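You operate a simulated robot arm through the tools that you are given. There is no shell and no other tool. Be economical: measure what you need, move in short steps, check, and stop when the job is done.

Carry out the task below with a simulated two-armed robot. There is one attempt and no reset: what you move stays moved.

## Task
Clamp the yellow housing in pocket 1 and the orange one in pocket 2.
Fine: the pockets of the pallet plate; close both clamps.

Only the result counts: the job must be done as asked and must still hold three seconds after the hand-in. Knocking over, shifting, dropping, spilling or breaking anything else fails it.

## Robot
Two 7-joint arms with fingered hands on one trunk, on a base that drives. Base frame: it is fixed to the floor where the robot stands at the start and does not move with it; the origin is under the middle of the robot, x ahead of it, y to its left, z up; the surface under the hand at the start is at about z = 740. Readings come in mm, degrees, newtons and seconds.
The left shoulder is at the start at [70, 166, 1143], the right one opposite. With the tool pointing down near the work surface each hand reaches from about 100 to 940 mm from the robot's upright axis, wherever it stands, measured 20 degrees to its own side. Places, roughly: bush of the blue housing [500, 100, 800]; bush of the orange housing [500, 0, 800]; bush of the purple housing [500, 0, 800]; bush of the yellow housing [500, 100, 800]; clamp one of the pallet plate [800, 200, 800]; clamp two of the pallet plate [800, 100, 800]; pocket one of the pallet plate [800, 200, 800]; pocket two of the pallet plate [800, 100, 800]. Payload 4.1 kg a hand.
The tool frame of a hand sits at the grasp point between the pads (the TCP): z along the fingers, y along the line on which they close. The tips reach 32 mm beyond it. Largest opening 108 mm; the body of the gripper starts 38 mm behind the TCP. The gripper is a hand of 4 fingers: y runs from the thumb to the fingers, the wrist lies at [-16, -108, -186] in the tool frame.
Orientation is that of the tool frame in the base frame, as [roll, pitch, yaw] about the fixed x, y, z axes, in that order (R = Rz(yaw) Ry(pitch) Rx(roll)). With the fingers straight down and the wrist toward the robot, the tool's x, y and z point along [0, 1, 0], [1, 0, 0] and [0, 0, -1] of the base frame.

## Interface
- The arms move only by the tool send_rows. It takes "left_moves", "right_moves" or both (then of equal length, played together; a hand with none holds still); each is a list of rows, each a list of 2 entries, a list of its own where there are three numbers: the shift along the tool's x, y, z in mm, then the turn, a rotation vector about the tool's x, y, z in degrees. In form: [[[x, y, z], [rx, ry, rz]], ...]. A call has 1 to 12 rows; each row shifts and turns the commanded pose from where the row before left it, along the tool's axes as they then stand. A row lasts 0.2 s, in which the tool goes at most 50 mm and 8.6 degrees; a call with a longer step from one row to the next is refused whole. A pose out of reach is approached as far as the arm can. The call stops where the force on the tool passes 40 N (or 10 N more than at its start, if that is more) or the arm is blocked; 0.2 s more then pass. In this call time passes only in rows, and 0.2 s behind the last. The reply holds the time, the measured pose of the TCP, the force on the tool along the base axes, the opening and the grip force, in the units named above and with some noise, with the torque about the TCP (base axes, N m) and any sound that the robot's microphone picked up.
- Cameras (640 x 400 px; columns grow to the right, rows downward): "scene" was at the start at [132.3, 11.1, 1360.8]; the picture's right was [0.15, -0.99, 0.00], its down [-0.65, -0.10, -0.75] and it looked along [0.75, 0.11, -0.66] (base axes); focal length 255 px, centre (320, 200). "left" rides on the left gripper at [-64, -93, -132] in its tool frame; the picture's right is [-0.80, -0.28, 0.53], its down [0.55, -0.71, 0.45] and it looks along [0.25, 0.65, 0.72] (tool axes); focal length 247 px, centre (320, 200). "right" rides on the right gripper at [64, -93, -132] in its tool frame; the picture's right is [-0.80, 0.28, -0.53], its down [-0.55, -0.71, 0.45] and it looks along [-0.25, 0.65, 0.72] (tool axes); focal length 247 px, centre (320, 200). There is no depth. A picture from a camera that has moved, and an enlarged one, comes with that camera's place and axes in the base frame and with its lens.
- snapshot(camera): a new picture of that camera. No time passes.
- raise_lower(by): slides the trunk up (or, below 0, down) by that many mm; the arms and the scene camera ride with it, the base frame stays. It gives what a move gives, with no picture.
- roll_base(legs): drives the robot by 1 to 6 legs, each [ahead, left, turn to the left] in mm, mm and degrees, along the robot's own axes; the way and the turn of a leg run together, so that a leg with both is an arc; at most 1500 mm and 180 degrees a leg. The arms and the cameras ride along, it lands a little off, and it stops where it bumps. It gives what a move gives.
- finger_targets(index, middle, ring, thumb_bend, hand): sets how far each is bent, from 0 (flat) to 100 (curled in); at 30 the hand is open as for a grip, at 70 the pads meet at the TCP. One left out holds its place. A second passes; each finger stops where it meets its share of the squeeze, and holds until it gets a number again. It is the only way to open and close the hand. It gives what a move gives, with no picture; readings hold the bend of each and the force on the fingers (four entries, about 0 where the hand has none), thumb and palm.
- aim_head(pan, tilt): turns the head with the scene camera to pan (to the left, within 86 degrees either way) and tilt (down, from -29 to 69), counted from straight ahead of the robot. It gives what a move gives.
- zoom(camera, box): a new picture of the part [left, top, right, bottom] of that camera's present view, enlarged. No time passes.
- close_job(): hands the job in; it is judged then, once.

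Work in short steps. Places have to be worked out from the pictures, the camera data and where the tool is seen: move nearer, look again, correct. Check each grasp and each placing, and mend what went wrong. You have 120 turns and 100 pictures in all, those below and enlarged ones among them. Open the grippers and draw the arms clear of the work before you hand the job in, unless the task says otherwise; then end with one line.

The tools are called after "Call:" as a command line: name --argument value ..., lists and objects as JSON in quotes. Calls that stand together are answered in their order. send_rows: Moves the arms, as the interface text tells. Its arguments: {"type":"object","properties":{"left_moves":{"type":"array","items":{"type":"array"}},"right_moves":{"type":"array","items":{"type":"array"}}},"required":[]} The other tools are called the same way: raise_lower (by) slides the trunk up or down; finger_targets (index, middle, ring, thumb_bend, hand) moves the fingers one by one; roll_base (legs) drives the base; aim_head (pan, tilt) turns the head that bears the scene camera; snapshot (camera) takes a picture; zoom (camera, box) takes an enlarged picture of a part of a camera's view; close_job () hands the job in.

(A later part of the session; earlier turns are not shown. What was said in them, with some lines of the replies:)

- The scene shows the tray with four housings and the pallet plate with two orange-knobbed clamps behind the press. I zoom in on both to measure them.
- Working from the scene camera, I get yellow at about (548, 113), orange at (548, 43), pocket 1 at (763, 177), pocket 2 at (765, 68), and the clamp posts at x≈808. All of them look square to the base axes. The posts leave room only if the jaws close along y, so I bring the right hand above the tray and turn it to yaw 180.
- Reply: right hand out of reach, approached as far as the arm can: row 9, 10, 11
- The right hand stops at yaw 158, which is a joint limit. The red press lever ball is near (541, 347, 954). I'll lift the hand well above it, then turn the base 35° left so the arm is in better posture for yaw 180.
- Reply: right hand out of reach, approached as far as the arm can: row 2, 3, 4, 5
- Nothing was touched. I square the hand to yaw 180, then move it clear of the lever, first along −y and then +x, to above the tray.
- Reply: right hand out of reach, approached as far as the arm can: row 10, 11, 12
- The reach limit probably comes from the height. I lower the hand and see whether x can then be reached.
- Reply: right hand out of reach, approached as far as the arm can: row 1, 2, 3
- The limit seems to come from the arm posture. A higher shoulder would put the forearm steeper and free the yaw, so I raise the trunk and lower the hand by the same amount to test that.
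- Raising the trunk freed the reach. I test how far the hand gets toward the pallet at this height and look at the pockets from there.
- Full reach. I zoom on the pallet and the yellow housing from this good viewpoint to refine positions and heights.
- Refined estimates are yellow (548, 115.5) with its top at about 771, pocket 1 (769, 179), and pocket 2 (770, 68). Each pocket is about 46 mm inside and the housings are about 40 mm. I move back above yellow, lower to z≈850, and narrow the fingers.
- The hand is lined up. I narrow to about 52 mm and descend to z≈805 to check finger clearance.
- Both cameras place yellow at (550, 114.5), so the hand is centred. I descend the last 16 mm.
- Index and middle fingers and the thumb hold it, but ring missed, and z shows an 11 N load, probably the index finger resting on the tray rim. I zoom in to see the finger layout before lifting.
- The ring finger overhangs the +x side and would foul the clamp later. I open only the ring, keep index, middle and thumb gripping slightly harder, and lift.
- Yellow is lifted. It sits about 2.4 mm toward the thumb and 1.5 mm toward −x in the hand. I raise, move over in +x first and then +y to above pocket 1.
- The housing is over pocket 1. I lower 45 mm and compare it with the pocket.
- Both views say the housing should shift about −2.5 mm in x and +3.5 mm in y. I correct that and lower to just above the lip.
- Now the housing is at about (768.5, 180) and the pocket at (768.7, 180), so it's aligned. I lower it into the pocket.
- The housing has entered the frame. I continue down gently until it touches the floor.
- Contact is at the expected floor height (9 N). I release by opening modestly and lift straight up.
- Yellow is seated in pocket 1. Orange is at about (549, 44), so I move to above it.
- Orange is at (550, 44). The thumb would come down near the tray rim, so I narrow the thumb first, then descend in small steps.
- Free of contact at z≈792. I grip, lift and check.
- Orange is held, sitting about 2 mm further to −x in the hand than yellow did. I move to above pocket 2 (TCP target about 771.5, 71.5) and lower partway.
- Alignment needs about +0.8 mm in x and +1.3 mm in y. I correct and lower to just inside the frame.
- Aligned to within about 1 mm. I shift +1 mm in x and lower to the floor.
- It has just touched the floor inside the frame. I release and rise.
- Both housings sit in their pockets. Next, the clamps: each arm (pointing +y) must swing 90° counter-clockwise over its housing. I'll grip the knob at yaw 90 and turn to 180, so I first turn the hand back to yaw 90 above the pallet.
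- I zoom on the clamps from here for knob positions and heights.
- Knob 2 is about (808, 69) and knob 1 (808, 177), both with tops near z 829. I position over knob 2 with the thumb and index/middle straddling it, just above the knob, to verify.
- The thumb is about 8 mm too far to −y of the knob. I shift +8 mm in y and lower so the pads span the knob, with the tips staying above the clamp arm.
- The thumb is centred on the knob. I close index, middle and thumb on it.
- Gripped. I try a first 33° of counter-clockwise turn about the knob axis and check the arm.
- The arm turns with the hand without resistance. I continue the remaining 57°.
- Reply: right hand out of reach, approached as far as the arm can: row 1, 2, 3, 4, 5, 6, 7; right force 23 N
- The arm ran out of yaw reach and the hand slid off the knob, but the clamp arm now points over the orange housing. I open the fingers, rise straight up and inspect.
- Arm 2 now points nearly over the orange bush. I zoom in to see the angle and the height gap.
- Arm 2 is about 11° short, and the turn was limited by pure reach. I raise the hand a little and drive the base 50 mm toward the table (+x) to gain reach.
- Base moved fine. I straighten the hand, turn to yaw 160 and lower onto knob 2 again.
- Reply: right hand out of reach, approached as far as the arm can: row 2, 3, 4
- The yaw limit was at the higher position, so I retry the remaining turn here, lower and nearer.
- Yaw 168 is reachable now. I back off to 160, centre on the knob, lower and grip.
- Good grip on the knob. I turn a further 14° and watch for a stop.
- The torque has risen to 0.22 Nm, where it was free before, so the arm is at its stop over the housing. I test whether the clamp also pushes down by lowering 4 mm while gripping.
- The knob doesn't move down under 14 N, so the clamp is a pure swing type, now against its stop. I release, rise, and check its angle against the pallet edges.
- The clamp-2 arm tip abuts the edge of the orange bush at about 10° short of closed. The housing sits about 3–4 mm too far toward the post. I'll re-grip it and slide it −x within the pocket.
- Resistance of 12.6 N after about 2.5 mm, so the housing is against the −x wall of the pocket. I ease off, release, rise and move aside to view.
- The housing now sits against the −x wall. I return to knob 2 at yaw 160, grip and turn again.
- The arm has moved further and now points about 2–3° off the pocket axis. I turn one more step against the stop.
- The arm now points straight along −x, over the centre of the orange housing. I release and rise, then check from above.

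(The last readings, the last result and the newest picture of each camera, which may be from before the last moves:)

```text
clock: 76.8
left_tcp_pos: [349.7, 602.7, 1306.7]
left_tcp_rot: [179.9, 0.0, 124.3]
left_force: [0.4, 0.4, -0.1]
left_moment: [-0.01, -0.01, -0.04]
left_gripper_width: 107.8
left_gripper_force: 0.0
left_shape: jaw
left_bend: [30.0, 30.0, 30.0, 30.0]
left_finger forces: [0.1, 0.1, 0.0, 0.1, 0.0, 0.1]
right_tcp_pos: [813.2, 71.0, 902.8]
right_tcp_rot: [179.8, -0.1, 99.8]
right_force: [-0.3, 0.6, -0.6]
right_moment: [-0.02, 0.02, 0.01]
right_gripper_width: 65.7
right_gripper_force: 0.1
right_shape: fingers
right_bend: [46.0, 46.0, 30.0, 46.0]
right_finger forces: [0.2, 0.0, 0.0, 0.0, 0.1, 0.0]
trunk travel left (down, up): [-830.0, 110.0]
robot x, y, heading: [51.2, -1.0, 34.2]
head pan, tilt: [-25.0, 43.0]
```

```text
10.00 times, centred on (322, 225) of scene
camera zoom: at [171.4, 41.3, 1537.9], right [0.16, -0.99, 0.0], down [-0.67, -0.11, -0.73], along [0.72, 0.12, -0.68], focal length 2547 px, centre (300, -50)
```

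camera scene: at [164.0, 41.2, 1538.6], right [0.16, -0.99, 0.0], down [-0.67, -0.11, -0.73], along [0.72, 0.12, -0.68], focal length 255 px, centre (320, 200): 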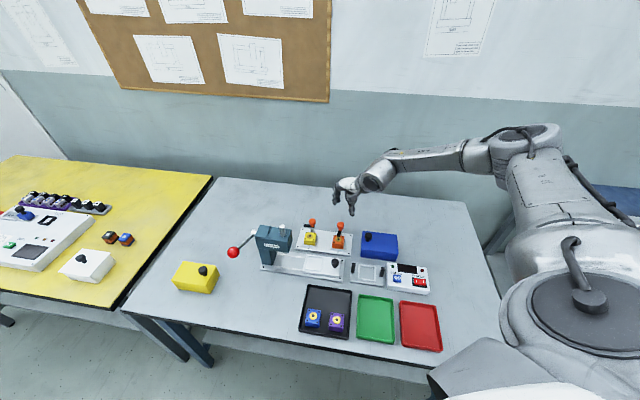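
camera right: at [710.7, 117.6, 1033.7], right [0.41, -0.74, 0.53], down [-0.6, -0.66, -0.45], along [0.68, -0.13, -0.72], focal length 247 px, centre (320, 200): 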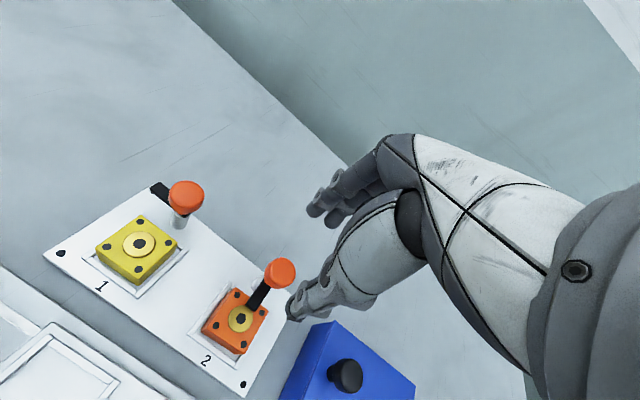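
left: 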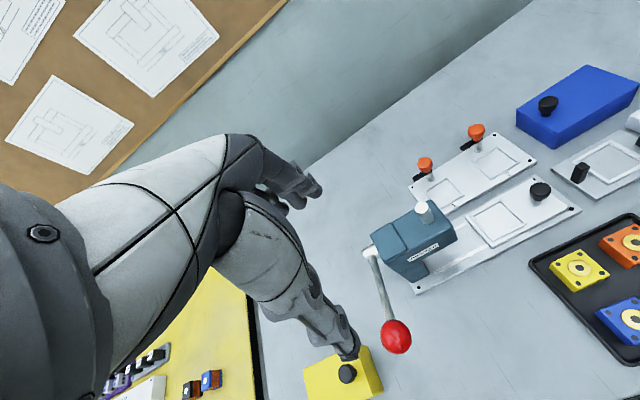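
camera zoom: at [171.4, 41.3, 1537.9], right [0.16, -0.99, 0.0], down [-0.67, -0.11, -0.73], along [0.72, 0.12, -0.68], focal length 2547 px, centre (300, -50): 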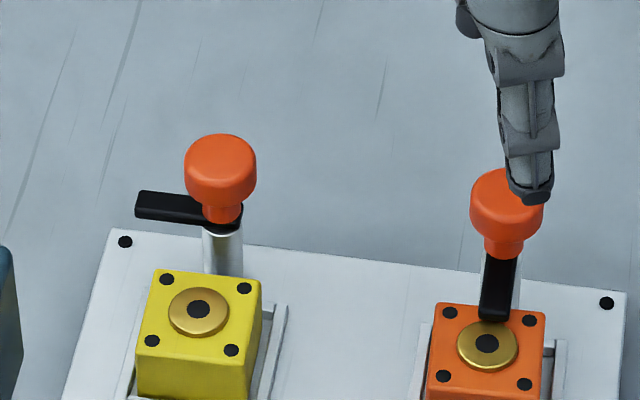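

Clamp 2 is closed and straight. Next, clamp 1: I move above knob 1 (about 109 mm in +y) and pre-test the full yaw sweep to 180 just above the knob before gripping.

Call:
send_rows --right_moves '[[[35.1, 6, 0], [0, 0, 0]], [[35.1, 6, 0], [0, 0, 0]], [[35.1, 6, 10], [0, 0, 0]], [[0, 0, 22], [0, 0, 0]]]'

Call:
send_rows --right_moves '[[[0, 0, 0], [0, 0, -8]], [[0, 0, 0], [0, 0, -8]], [[0, 0, 0], [0, 0, -8]], [[0, 0, 0], [0, 0, -8]], [[0, 0, 0], [0, 0, -8]], [[0, 0, 0], [0, 0, -8]], [[0, 0, 0], [0, 0, -8]], [[0, 0, 0], [0, 0, -8]], [[0, 0, 0], [0, 0, -8]], [[0, 0, 0], [0, 0, -8]]]'

```text
clock: 77.8
left_tcp_pos: [350.2, 603.0, 1306.6]
left_tcp_rot: [-179.9, 0.0, 124.3]
left_force: [1.0, -1.6, -0.4]
left_moment: [-0.01, 0.0, -0.02]
left_gripper_width: 107.5
left_gripper_force: 0.0
left_shape: jaw
left_bend: [30.0, 30.0, 30.0, 30.0]
left_finger forces: [0.0, 0.1, 0.0, 0.0, 0.0, 0.1]
right_tcp_pos: [813.8, 178.2, 869.6]
right_tcp_rot: [179.9, -0.1, 100.0]
right_force: [0.0, -0.3, 0.6]
right_moment: [-0.02, 0.01, -0.03]
right_gripper_width: 65.8
right_gripper_force: 0.1
right_shape: fingers
right_bend: [46.0, 46.0, 30.0, 46.0]
right_finger forces: [0.0, 0.1, 0.0, 0.0, 0.0, 0.0]
trunk travel left (down, up): [-830.0, 110.0]
robot x, y, heading: [50.2, 0.3, 34.5]
head pan, tilt: [-25.0, 43.0]
```

```text
clock: 80.0
left_tcp_pos: [349.5, 602.7, 1307.4]
left_tcp_rot: [180.0, 0.0, 124.3]
left_force: [0.4, 0.6, -0.1]
left_moment: [0.0, 0.02, 0.0]
left_gripper_width: 107.6
left_gripper_force: 0.0
left_shape: jaw
left_bend: [30.0, 30.0, 30.0, 30.0]
left_finger forces: [0.0, 0.0, 0.0, 0.0, 0.1, 0.0]
right_tcp_pos: [812.3, 177.4, 870.8]
right_tcp_rot: [180.0, 0.1, -179.9]
right_force: [-0.5, 0.9, 0.9]
right_moment: [0.0, 0.04, -0.02]
right_gripper_width: 66.1
right_gripper_force: 0.1
right_shape: fingers
right_bend: [46.0, 46.0, 30.0, 46.0]
right_finger forces: [0.0, 0.0, 0.0, 0.1, 0.1, 0.0]
right hand out of reach, approached as far as the arm can: row 6, 7
trunk travel left (down, up): [-830.0, 110.0]
robot x, y, heading: [48.6, -0.3, 34.6]
head pan, tilt: [-25.0, 43.0]
```

The hand reaches 180, but yaw about 148–156 is a weak zone. I'll instead grip at yaw 60 and turn to about 140, staying below that zone, so I rotate back to yaw 60 a little higher.

Call:
send_rows --right_moves '[[[0, 0, -15], [0, 0, 8]], [[0, 0, 0], [0, 0, 8]], [[0, 0, 0], [0, 0, 8]], [[0, 0, 0], [0, 0, 8]], [[0, 0, 0], [0, 0, 8]], [[0, 0, 0], [0, 0, 8]], [[0, 0, 0], [0, 0, 8]], [[0, 0, 0], [0, 0, 8]], [[0, 0, 0], [0, 0, 8]], [[0, 0, 0], [0, 0, 8]]]'

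Call:
send_rows --right_moves '[[[0, 0, 0], [0, 0, 8]], [[0, 0, 0], [0, 0, 8]], [[0, 0, 0], [0, 0, 8]], [[0, 0, 0], [0, 0, 8]], [[0, 0, 0], [0, 0, 8]]]'

```text
clock: 82.2
left_tcp_pos: [350.3, 603.2, 1306.3]
left_tcp_rot: [179.9, 0.0, 124.3]
left_force: [0.0, -0.2, 0.4]
left_moment: [0.0, -0.02, 0.02]
left_gripper_width: 107.8
left_gripper_force: 0.0
left_shape: jaw
left_bend: [30.0, 30.0, 30.0, 30.0]
left_finger forces: [0.1, 0.0, 0.1, 0.0, 0.1, 0.0]
right_tcp_pos: [814.0, 176.9, 886.8]
right_tcp_rot: [179.8, 0.0, 99.9]
right_force: [0.4, 0.7, -0.2]
right_moment: [0.0, -0.02, -0.02]
right_gripper_width: 66.4
right_gripper_force: 0.0
right_shape: fingers
right_bend: [46.0, 46.0, 30.0, 46.0]
right_finger forces: [0.1, 0.1, 0.0, 0.0, 0.0, 0.1]
trunk travel left (down, up): [-830.0, 110.0]
robot x, y, heading: [47.8, 2.4, 34.2]
head pan, tilt: [-25.0, 43.0]
```

```text
clock: 83.3
left_tcp_pos: [349.3, 604.2, 1306.8]
left_tcp_rot: [180.0, 0.0, 124.2]
left_force: [-0.2, 0.7, -0.4]
left_moment: [0.01, 0.0, 0.01]
left_gripper_width: 107.5
left_gripper_force: 0.1
left_shape: jaw
left_bend: [30.0, 30.0, 30.0, 30.0]
left_finger forces: [0.0, 0.0, 0.0, 0.0, 0.0, 0.1]
right_tcp_pos: [813.2, 177.5, 884.6]
right_tcp_rot: [180.0, -0.1, 59.7]
right_force: [0.5, -0.3, 0.2]
right_moment: [0.03, 0.0, 0.02]
right_gripper_width: 66.2
right_gripper_force: 0.0
right_shape: fingers
right_bend: [46.0, 46.0, 30.0, 46.0]
right_finger forces: [0.0, 0.0, 0.0, 0.1, 0.0, 0.0]
trunk travel left (down, up): [-830.0, 110.0]
robot x, y, heading: [52.6, -3.2, 34.3]
head pan, tilt: [-25.0, 43.0]
```

Yaw 60 is reachable. I centre on knob 1 and lower to grip height, then look before gripping.

Call:
send_rows --right_moves '[[[-2, -2.2, 15], [0, 0, 0]], [[0, 0, 15], [0, 0, 0]], [[0, 0, 13], [0, 0, 0]]]'

Call:
zoom --camera "scene" --box '[285, 200, 349, 240]'

Call:
zoom --camera "right" --box '[200, 160, 392, 280]'

```text
clock: 84.2
left_tcp_pos: [349.6, 603.5, 1305.8]
left_tcp_rot: [179.9, 0.0, 124.3]
left_force: [-0.2, 1.4, -0.4]
left_moment: [0.0, -0.01, 0.02]
left_gripper_width: 107.6
left_gripper_force: 0.1
left_shape: jaw
left_bend: [30.0, 30.0, 30.0, 30.0]
left_finger forces: [0.0, 0.1, 0.1, 0.1, 0.0, 0.0]
right_tcp_pos: [812.4, 175.3, 842.3]
right_tcp_rot: [180.0, -0.2, 59.9]
right_force: [-0.8, -0.7, -0.1]
right_moment: [-0.02, 0.0, 0.01]
right_gripper_width: 66.0
right_gripper_force: 0.0
right_shape: fingers
right_bend: [46.0, 46.0, 30.0, 46.0]
right_finger forces: [0.0, 0.1, 0.0, 0.0, 0.0, 0.1]
trunk travel left (down, up): [-830.0, 110.0]
robot x, y, heading: [49.2, 2.4, 34.3]
head pan, tilt: [-25.0, 43.0]
```

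```text
10.00 times, centred on (317, 220) of scene
camera zoom: at [171.4, 40.9, 1537.9], right [0.16, -0.99, 0.0], down [-0.67, -0.11, -0.73], along [0.72, 0.12, -0.68], focal length 2547 px, centre (350, 0)
```

zoom: 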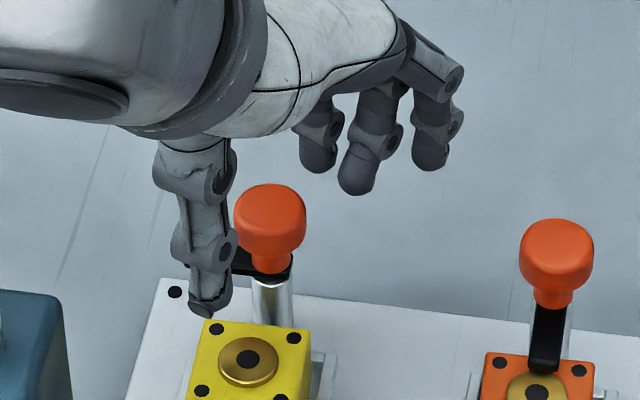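

```text
3.33 times, centred on (296, 220) of right
camera zoom: at [763.2, 278.7, 974.1], right [-0.16, -0.83, 0.53], down [-0.88, -0.12, -0.45], along [0.44, -0.54, -0.72], focal length 823 px, centre (400, 133)
```

zoom: 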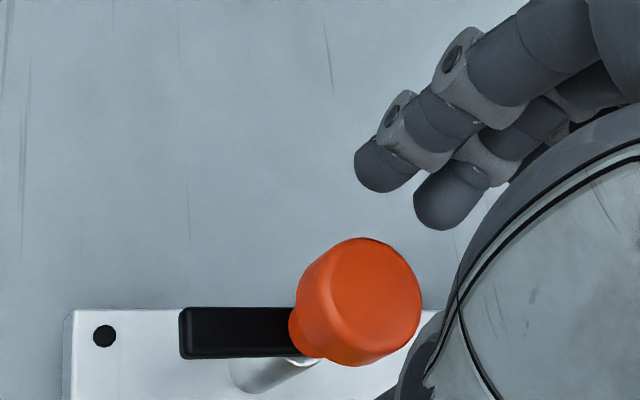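

The knob is well placed. A 2.5 mm shift along tool x centres it; then I grip and turn 80° in steps.

Call:
send_rows --right_moves '[[[2.5, 0.5, 0], [0, 0, 0]]]'

Call:
finger_targets --hand "right" --index 74 --middle 74 --thumb_bend 74

Call:
send_rows --right_moves '[[[-0.1, 1, 0], [0, 0, -8]], [[-0.1, 0.5, 0], [0, 0, -8]], [[-0.1, 0.5, 0], [0, 0, -8]], [[-0.1, 0.5, 0], [0, 0, -8]], [[-0.1, 0.5, 0], [0, 0, -8]]]'

Call:
zoom --camera "scene" --box '[285, 205, 349, 245]'

```text
clock: 84.5
left_tcp_pos: [350.0, 602.1, 1307.2]
left_tcp_rot: [179.9, 0.0, 124.3]
left_force: [-0.8, -0.2, 0.3]
left_moment: [0.03, -0.01, 0.0]
left_gripper_width: 108.0
left_gripper_force: 0.0
left_shape: jaw
left_bend: [30.0, 30.0, 30.0, 30.0]
left_finger forces: [0.1, 0.1, 0.1, 0.1, 0.0, 0.1]
right_tcp_pos: [812.0, 179.3, 843.8]
right_tcp_rot: [-180.0, -0.1, 60.0]
right_force: [-0.4, -0.5, -0.1]
right_moment: [0.06, 0.01, -0.02]
right_gripper_width: 66.2
right_gripper_force: 0.1
right_shape: fingers
right_bend: [46.0, 46.0, 30.0, 46.0]
right_finger forces: [0.1, 0.0, 0.1, 0.1, 0.0, 0.1]
trunk travel left (down, up): [-830.0, 110.0]
robot x, y, heading: [47.4, -2.5, 34.3]
head pan, tilt: [-25.0, 43.0]
```

```text
clock: 85.5
left_tcp_pos: [350.5, 602.9, 1307.3]
left_tcp_rot: [180.0, 0.0, 124.2]
left_force: [0.4, -0.9, 0.3]
left_moment: [-0.04, -0.04, 0.02]
left_gripper_width: 107.5
left_gripper_force: 0.1
left_shape: jaw
left_bend: [30.0, 30.0, 30.0, 30.0]
left_finger forces: [0.0, 0.0, 0.0, 0.0, 0.1, 0.1]
right_tcp_pos: [811.8, 179.1, 841.4]
right_tcp_rot: [179.9, -0.2, 60.0]
right_force: [4.5, -2.7, -1.6]
right_moment: [-0.09, -0.12, 0.01]
right_gripper_width: 21.9
right_gripper_force: 13.3
right_shape: fingers
right_bend: [64.0, 63.0, 30.0, 64.0]
right_finger forces: [7.5, 8.3, 0.0, 0.0, 11.1, 0.0]
trunk travel left (down, up): [-830.0, 110.0]
robot x, y, heading: [50.6, 0.6, 34.3]
head pan, tilt: [-25.0, 43.0]
```

```text
clock: 86.8
left_tcp_pos: [348.8, 602.9, 1307.7]
left_tcp_rot: [-180.0, 0.0, 124.2]
left_force: [-0.1, -0.5, -0.4]
left_moment: [-0.01, -0.03, -0.01]
left_gripper_width: 107.8
left_gripper_force: 0.1
left_shape: jaw
left_bend: [30.0, 30.0, 30.0, 30.0]
left_finger forces: [0.1, 0.0, 0.0, 0.0, 0.1, 0.0]
right_tcp_pos: [813.6, 178.4, 842.6]
right_tcp_rot: [179.9, -0.1, 100.1]
right_force: [-1.0, 2.0, -1.2]
right_moment: [0.02, 0.09, 0.01]
right_gripper_width: 22.2
right_gripper_force: 13.4
right_shape: fingers
right_bend: [66.0, 64.0, 30.0, 64.0]
right_finger forces: [5.8, 6.4, 0.0, 0.0, 13.3, 0.1]
trunk travel left (down, up): [-830.0, 110.0]
robot x, y, heading: [52.0, -1.7, 34.3]
head pan, tilt: [-25.0, 43.0]
```

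```text
10.00 times, centred on (317, 225) of scene
camera zoom: at [171.3, 40.8, 1537.9], right [0.16, -0.99, 0.0], down [-0.67, -0.11, -0.73], along [0.72, 0.12, -0.68], focal length 2547 px, centre (350, -50)
```

zoom: 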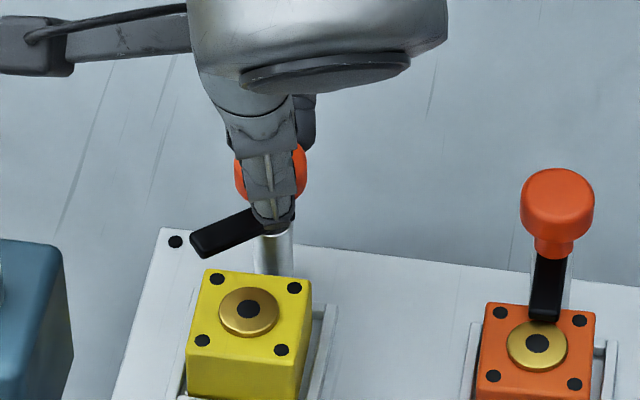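

The arm follows. I continue 40° more to yaw 140.

Call:
send_rows --right_moves '[[[-0.1, 0.5, 0], [0, 0, -8]], [[-0.1, 0.5, 0], [0, 0, -8]], [[-0.1, 0.5, 0], [0, 0, -8]], [[-0.1, 0.5, 0], [0, 0, -8]], [[-0.1, 0.5, 0], [0, 0, -8]]]'

Call:
zoom --camera "scene" --box '[285, 205, 349, 245]'

```text
clock: 88.0
left_tcp_pos: [351.3, 597.1, 1309.3]
left_tcp_rot: [179.8, -0.2, 124.3]
left_force: [0.6, 0.5, 0.9]
left_moment: [0.04, 0.02, 0.01]
left_gripper_width: 107.3
left_gripper_force: 0.0
left_shape: jaw
left_bend: [30.0, 30.0, 30.0, 30.0]
left_finger forces: [0.0, 0.1, 0.0, 0.0, 0.0, 0.0]
right_tcp_pos: [813.8, 177.9, 840.1]
right_tcp_rot: [179.7, -0.5, 137.1]
right_force: [13.0, -6.9, 11.5]
right_moment: [-0.19, -0.3, 0.01]
right_gripper_width: 21.3
right_gripper_force: 15.1
right_shape: fingers
right_bend: [67.0, 64.0, 30.0, 65.0]
right_finger forces: [6.5, 11.4, 0.0, 0.0, 12.5, 0.0]
right hand out of reach, approached as far as the arm can: row 5
trunk travel left (down, up): [-830.0, 110.0]
robot x, y, heading: [51.6, 1.5, 33.8]
head pan, tilt: [-25.0, 43.0]
```

```text
10.00 times, centred on (317, 225) of scene
camera zoom: at [173.1, 34.5, 1538.3], right [0.16, -0.99, 0.0], down [-0.67, -0.11, -0.73], along [0.72, 0.12, -0.68], focal length 2547 px, centre (350, -50)
```

zoom: 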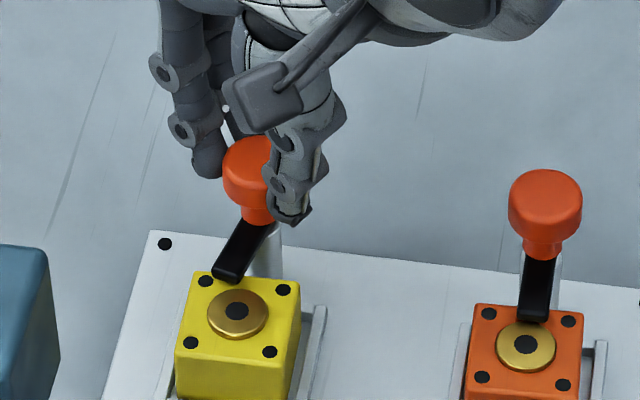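

The arm is about 20–25° short. I release, rotate the hand back in place to yaw ~105 and regrip.

Call:
finger_targets --hand "right" --index 46 --middle 46 --thumb_bend 46

Call:
send_rows --right_moves '[[[0, 0, 0], [0, 0, 8]], [[0, 0, 0], [0, 0, 8]], [[0, 0, 0], [0, 0, 8]], [[0, 0, 0], [0, 0, 8]]]'

```text
clock: 89.0
left_tcp_pos: [349.1, 603.7, 1306.5]
left_tcp_rot: [180.0, 0.0, 124.2]
left_force: [-0.1, 0.2, -0.2]
left_moment: [-0.02, 0.05, -0.01]
left_gripper_width: 107.8
left_gripper_force: 0.1
left_shape: jaw
left_bend: [30.0, 30.0, 30.0, 30.0]
left_finger forces: [0.0, 0.0, 0.0, 0.0, 0.0, 0.1]
right_tcp_pos: [809.0, 185.1, 838.6]
right_tcp_rot: [-179.9, -0.5, 137.4]
right_force: [0.8, -0.4, -1.2]
right_moment: [0.03, -0.01, 0.01]
right_gripper_width: 65.8
right_gripper_force: 0.1
right_shape: fingers
right_bend: [46.0, 46.0, 30.0, 46.0]
right_finger forces: [0.0, 0.0, 0.1, 0.0, 0.0, 0.1]
trunk travel left (down, up): [-830.0, 110.0]
robot x, y, heading: [44.4, 0.7, 34.2]
head pan, tilt: [-25.0, 43.0]
```

```text
clock: 90.0
left_tcp_pos: [349.0, 603.1, 1305.8]
left_tcp_rot: [-180.0, 0.1, 124.3]
left_force: [0.5, 0.6, -0.3]
left_moment: [0.01, 0.0, 0.02]
left_gripper_width: 107.9
left_gripper_force: 0.0
left_shape: jaw
left_bend: [30.0, 30.0, 30.0, 30.0]
left_finger forces: [0.0, 0.0, 0.1, 0.0, 0.0, 0.0]
right_tcp_pos: [809.2, 186.6, 836.2]
right_tcp_rot: [179.9, -0.1, 107.9]
right_force: [0.0, -0.3, 0.6]
right_moment: [-0.04, 0.0, 0.01]
right_gripper_width: 66.1
right_gripper_force: 0.1
right_shape: fingers
right_bend: [46.0, 46.0, 30.0, 46.0]
right_finger forces: [0.0, 0.0, 0.1, 0.1, 0.0, 0.0]
trunk travel left (down, up): [-830.0, 110.0]
robot x, y, heading: [50.2, 0.9, 34.7]
head pan, tilt: [-25.0, 43.0]
```

I recentre on the knob at yaw 100, regrip and turn about 25°.

Call:
send_rows --right_moves '[[[0, 0, -6], [0, 0, 8]], [[-9.2, 2.7, 0], [0, 0, 0]]]'

Call:
finger_targets --hand "right" --index 74 --middle 74 --thumb_bend 74

Call:
send_rows --right_moves '[[[-0.1, 0.8, 0], [0, 0, -7]], [[-0.1, 0.4, 0], [0, 0, -7]], [[-0.1, 0.4, 0], [0, 0, -7]]]'

Call:
zoom --camera "scene" --box '[285, 205, 349, 245]'

```text
clock: 90.5
left_tcp_pos: [349.8, 603.4, 1306.9]
left_tcp_rot: [180.0, 0.0, 124.3]
left_force: [0.2, -0.9, -0.3]
left_moment: [-0.03, -0.02, 0.03]
left_gripper_width: 107.8
left_gripper_force: 0.1
left_shape: jaw
left_bend: [30.0, 30.0, 30.0, 30.0]
left_finger forces: [0.0, 0.0, 0.1, 0.0, 0.0, 0.1]
right_tcp_pos: [813.6, 175.0, 844.3]
right_tcp_rot: [179.8, -0.2, 99.9]
right_force: [-0.8, -0.4, -0.3]
right_moment: [-0.01, -0.02, 0.02]
right_gripper_width: 65.8
right_gripper_force: 0.1
right_shape: fingers
right_bend: [46.0, 46.0, 30.0, 46.0]
right_finger forces: [0.1, 0.0, 0.0, 0.0, 0.0, 0.0]
trunk travel left (down, up): [-830.0, 110.0]
robot x, y, heading: [46.3, 1.7, 34.4]
head pan, tilt: [-25.0, 43.0]
```

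```text
clock: 91.5
left_tcp_pos: [349.9, 603.4, 1306.7]
left_tcp_rot: [-180.0, 0.0, 124.2]
left_force: [0.3, 1.0, -0.5]
left_moment: [0.01, 0.01, -0.02]
left_gripper_width: 107.8
left_gripper_force: 0.0
left_shape: jaw
left_bend: [30.0, 30.0, 30.0, 30.0]
left_finger forces: [0.0, 0.1, 0.0, 0.0, 0.0, 0.0]
right_tcp_pos: [815.2, 174.6, 844.9]
right_tcp_rot: [179.9, -0.2, 100.0]
right_force: [3.9, -1.2, -1.6]
right_moment: [-0.02, -0.1, 0.02]
right_gripper_width: 23.1
right_gripper_force: 13.7
right_shape: fingers
right_bend: [64.0, 65.0, 30.0, 64.0]
right_finger forces: [7.8, 7.2, 0.0, 0.0, 11.9, 0.0]
trunk travel left (down, up): [-830.0, 110.0]
robot x, y, heading: [47.7, -0.6, 34.3]
head pan, tilt: [-25.0, 43.0]
```

```text
clock: 92.3
left_tcp_pos: [350.4, 602.9, 1306.7]
left_tcp_rot: [-180.0, 0.0, 124.3]
left_force: [1.2, 0.0, -0.9]
left_moment: [-0.01, 0.02, -0.01]
left_gripper_width: 108.0
left_gripper_force: 0.0
left_shape: jaw
left_bend: [30.0, 30.0, 30.0, 30.0]
left_finger forces: [0.1, 0.0, 0.0, 0.0, 0.0, 0.0]
right_tcp_pos: [815.4, 176.4, 844.1]
right_tcp_rot: [179.9, -0.2, 121.1]
right_force: [1.3, -1.1, -1.5]
right_moment: [0.02, -0.05, -0.17]
right_gripper_width: 23.0
right_gripper_force: 15.0
right_shape: fingers
right_bend: [64.0, 65.0, 30.0, 64.0]
right_finger forces: [6.4, 10.9, 0.0, 0.0, 12.1, 0.1]
trunk travel left (down, up): [-830.0, 110.0]
robot x, y, heading: [50.3, 4.5, 34.1]
head pan, tilt: [-25.0, 43.0]
```

```text
10.00 times, centred on (317, 225) of scene
camera zoom: at [172.1, 40.4, 1537.8], right [0.16, -0.99, 0.0], down [-0.67, -0.11, -0.73], along [0.72, 0.12, -0.68], focal length 2547 px, centre (350, -50)
```

zoom: 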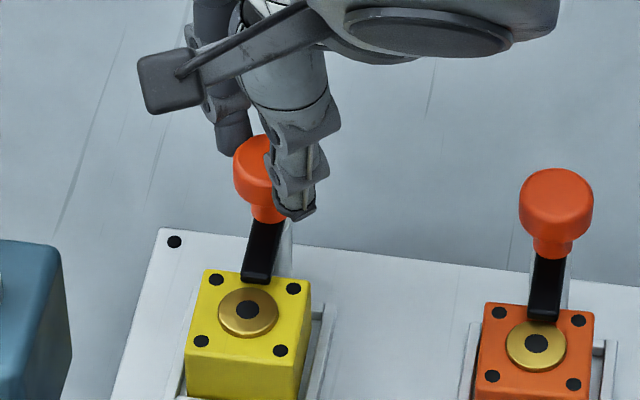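

Arm 1 is now aligned with the −x axis over the yellow housing. I release, lift clear and check everything.

Call:
finger_targets --hand "right" --index 46 --middle 46 --thumb_bend 46

Call:
send_rows --right_moves '[[[0, 0, -20], [0, 0, 0]], [[0, 0, -30], [0, 0, 0]], [[0, 0, -40], [0, 0, 0]], [[-40, 0, -10], [0, 0, 0]], [[-40, 0, -10], [0, 0, 0]], [[-40, 0, -10], [0, 0, 0]]]'

Call:
zoom --camera "scene" --box '[285, 205, 349, 245]'

Call:
snapshot --camera "right"

```text
clock: 93.3
left_tcp_pos: [349.7, 603.2, 1306.7]
left_tcp_rot: [179.9, -0.1, 124.3]
left_force: [-0.4, -0.6, 0.6]
left_moment: [-0.04, 0.01, 0.02]
left_gripper_width: 107.6
left_gripper_force: 0.0
left_shape: jaw
left_bend: [30.0, 30.0, 30.0, 30.0]
left_finger forces: [0.0, 0.1, 0.1, 0.1, 0.0, 0.0]
right_tcp_pos: [814.5, 177.1, 845.2]
right_tcp_rot: [179.8, -0.2, 120.9]
right_force: [-0.1, 0.3, 0.0]
right_moment: [0.02, -0.01, -0.02]
right_gripper_width: 66.1
right_gripper_force: 0.0
right_shape: fingers
right_bend: [46.0, 46.0, 30.0, 46.0]
right_finger forces: [0.0, 0.1, 0.0, 0.0, 0.0, 0.1]
trunk travel left (down, up): [-830.0, 110.0]
robot x, y, heading: [46.1, 3.3, 34.3]
head pan, tilt: [-25.0, 43.0]
```

```text
clock: 94.8
left_tcp_pos: [348.8, 601.8, 1307.9]
left_tcp_rot: [179.9, 0.0, 124.5]
left_force: [0.3, 0.7, 0.4]
left_moment: [0.01, 0.01, 0.01]
left_gripper_width: 107.7
left_gripper_force: 0.1
left_shape: jaw
left_bend: [30.0, 30.0, 30.0, 30.0]
left_finger forces: [0.1, 0.0, 0.1, 0.1, 0.0, 0.0]
right_tcp_pos: [875.6, 72.2, 963.6]
right_tcp_rot: [179.7, -0.2, 121.1]
right_force: [-0.9, -0.5, 0.4]
right_moment: [0.02, 0.01, 0.01]
right_gripper_width: 65.7
right_gripper_force: 0.2
right_shape: fingers
right_bend: [46.0, 46.0, 30.0, 46.0]
right_finger forces: [0.0, 0.1, 0.0, 0.0, 0.0, 0.1]
trunk travel left (down, up): [-830.0, 110.0]
robot x, y, heading: [50.9, 3.2, 34.4]
head pan, tilt: [-25.0, 43.0]
```

```text
10.00 times, centred on (317, 225) of scene
camera zoom: at [170.9, 39.6, 1538.0], right [0.16, -0.99, 0.0], down [-0.67, -0.11, -0.73], along [0.72, 0.12, -0.68], focal length 2547 px, centre (350, -50)
```

zoom: 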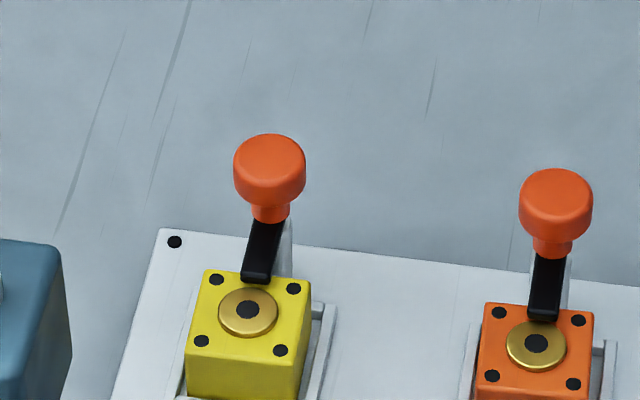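

```text
14 pictures are left
camera right: at [763.4, 79.6, 1095.4], right [0.65, -0.54, 0.53], down [-0.32, -0.83, -0.45], along [0.69, 0.13, -0.72], focal length 247 px, centre (320, 200)
```

right: 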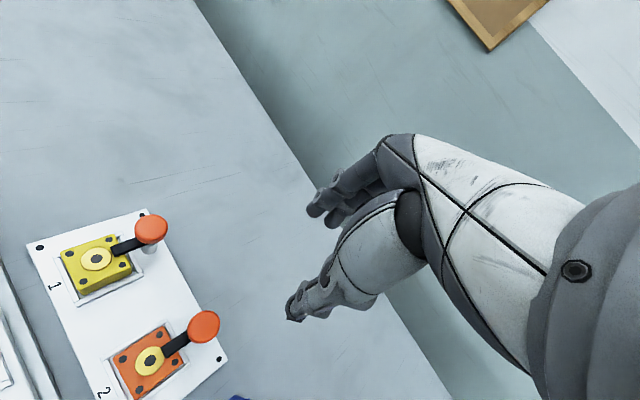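

Call:
zoom --camera "right" --box '[40, 200, 232, 320]'

Call:
zoom --camera "right" --box '[80, 300, 240, 400]'

```text
3.33 times, centred on (136, 260) of right
camera zoom: at [763.4, 79.6, 1095.4], right [0.65, -0.54, 0.53], down [-0.32, -0.83, -0.45], along [0.69, 0.13, -0.72], focal length 823 px, centre (933, 0)
```

zoom: 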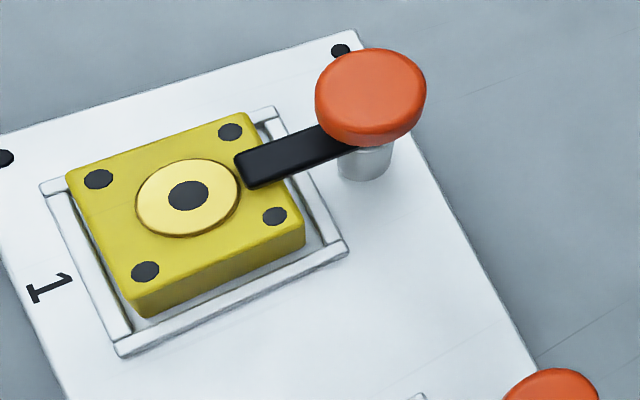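

```text
4.00 times, centred on (160, 350) of right
camera zoom: at [763.4, 79.6, 1095.4], right [0.65, -0.54, 0.53], down [-0.32, -0.83, -0.45], along [0.69, 0.13, -0.72], focal length 988 px, centre (960, -400)
```

zoom: 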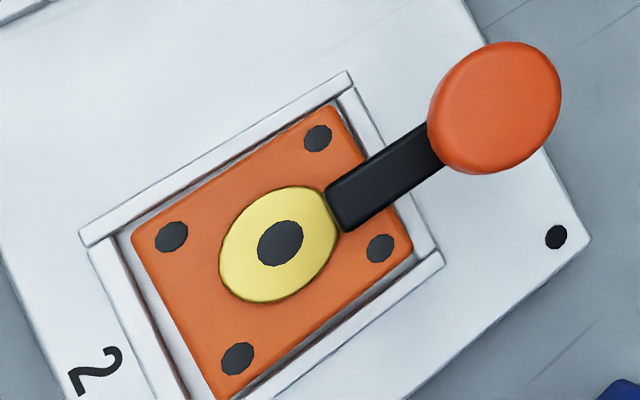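

Both clamp arms lie parallel to the pocket axes over the housings, which are seated in their frames. I open the hand fully and draw the arm clear to the right.

Call:
finger_targets --hand "right" --index 30 --middle 30 --ring 30 --thumb_bend 30

Call:
send_rows --right_moves '[[[-24, -38, 0], [0, 0, 0]], [[-24, -38, 0], [0, 0, 0]], [[-24, -38, 0], [0, 0, 0]], [[-24, -38, 0], [0, 0, 0]], [[-24, -38, 0], [0, 0, 0]]]'

Call:
snapshot --camera "scene"

Call:
zoom --camera "scene" --box '[280, 205, 360, 255]'

```text
clock: 95.8
left_tcp_pos: [349.0, 603.3, 1306.3]
left_tcp_rot: [180.0, 0.0, 124.3]
left_force: [0.2, 0.3, -0.1]
left_moment: [-0.02, 0.02, -0.01]
left_gripper_width: 107.8
left_gripper_force: 0.0
left_shape: jaw
left_bend: [30.0, 30.0, 30.0, 30.0]
left_finger forces: [0.1, 0.0, 0.0, 0.0, 0.0, 0.0]
right_tcp_pos: [877.0, 73.2, 962.9]
right_tcp_rot: [179.8, -0.1, 121.0]
right_force: [-0.4, 0.0, 0.2]
right_moment: [0.03, -0.03, -0.02]
right_gripper_width: 107.9
right_gripper_force: 0.0
right_shape: fingers
right_bend: [30.0, 30.0, 30.0, 30.0]
right_finger forces: [0.0, 0.0, 0.0, 0.1, 0.1, 0.0]
trunk travel left (down, up): [-830.0, 110.0]
robot x, y, heading: [52.1, -0.4, 34.1]
head pan, tilt: [-25.0, 43.0]
```

```text
clock: 97.0
left_tcp_pos: [347.4, 600.9, 1308.3]
left_tcp_rot: [179.9, 0.0, 124.4]
left_force: [0.0, -0.9, -0.2]
left_moment: [0.04, 0.02, -0.03]
left_gripper_width: 107.6
left_gripper_force: 0.1
left_shape: jaw
left_bend: [30.0, 30.0, 30.0, 30.0]
left_finger forces: [0.0, 0.1, 0.0, 0.0, 0.1, 0.0]
right_tcp_pos: [774.3, -127.1, 963.7]
right_tcp_rot: [179.7, -0.2, 121.0]
right_force: [0.0, -0.3, 0.2]
right_moment: [0.01, 0.01, 0.0]
right_gripper_width: 108.6
right_gripper_force: 0.0
right_shape: fingers
right_bend: [30.0, 30.0, 30.0, 30.0]
right_finger forces: [0.0, 0.0, 0.0, 0.0, 0.0, 0.0]
trunk travel left (down, up): [-830.0, 110.0]
robot x, y, heading: [48.6, 1.8, 34.5]
head pan, tilt: [-25.0, 43.0]
```

```text
11 pictures are left
camera scene: at [169.5, 39.1, 1538.1], right [0.16, -0.99, 0.0], down [-0.67, -0.11, -0.73], along [0.72, 0.12, -0.68], focal length 255 px, centre (320, 200)
```

scene: 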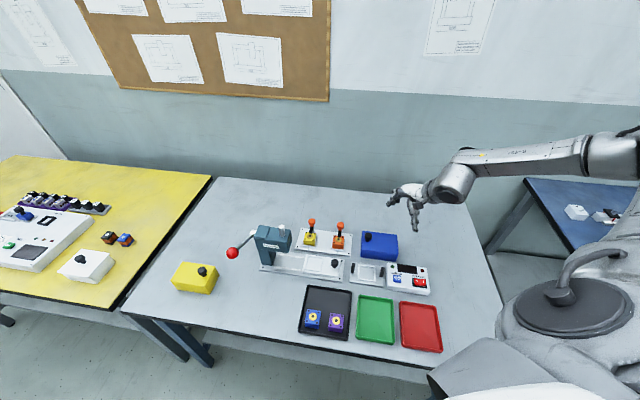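

```text
8.00 times, centred on (320, 230) of scene
camera zoom: at [169.5, 39.1, 1538.1], right [0.16, -0.99, 0.0], down [-0.67, -0.11, -0.73], along [0.72, 0.12, -0.68], focal length 2038 px, centre (320, -40)
```

zoom: 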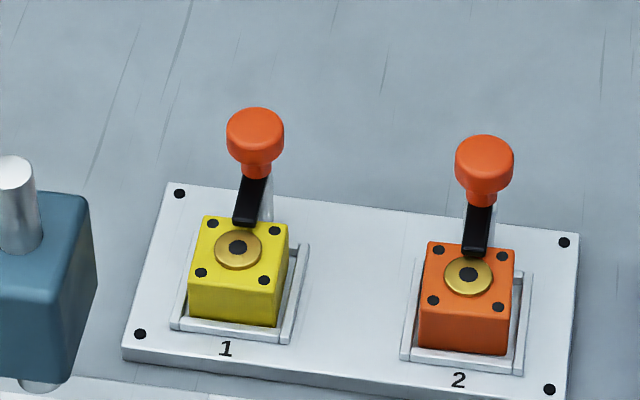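

Yellow is in pocket 1 and orange in pocket 2, both clamps are swung closed over them, the rest of the table looks unchanged and the arms are clear. I hand the job in.

Call:
close_job

```text
The job is handed in.
```

The yellow housing is in pocket 1 and the orange one in pocket 2. Both clamp arms are swung closed over them, and the hands are open and clear; the job is handed in.
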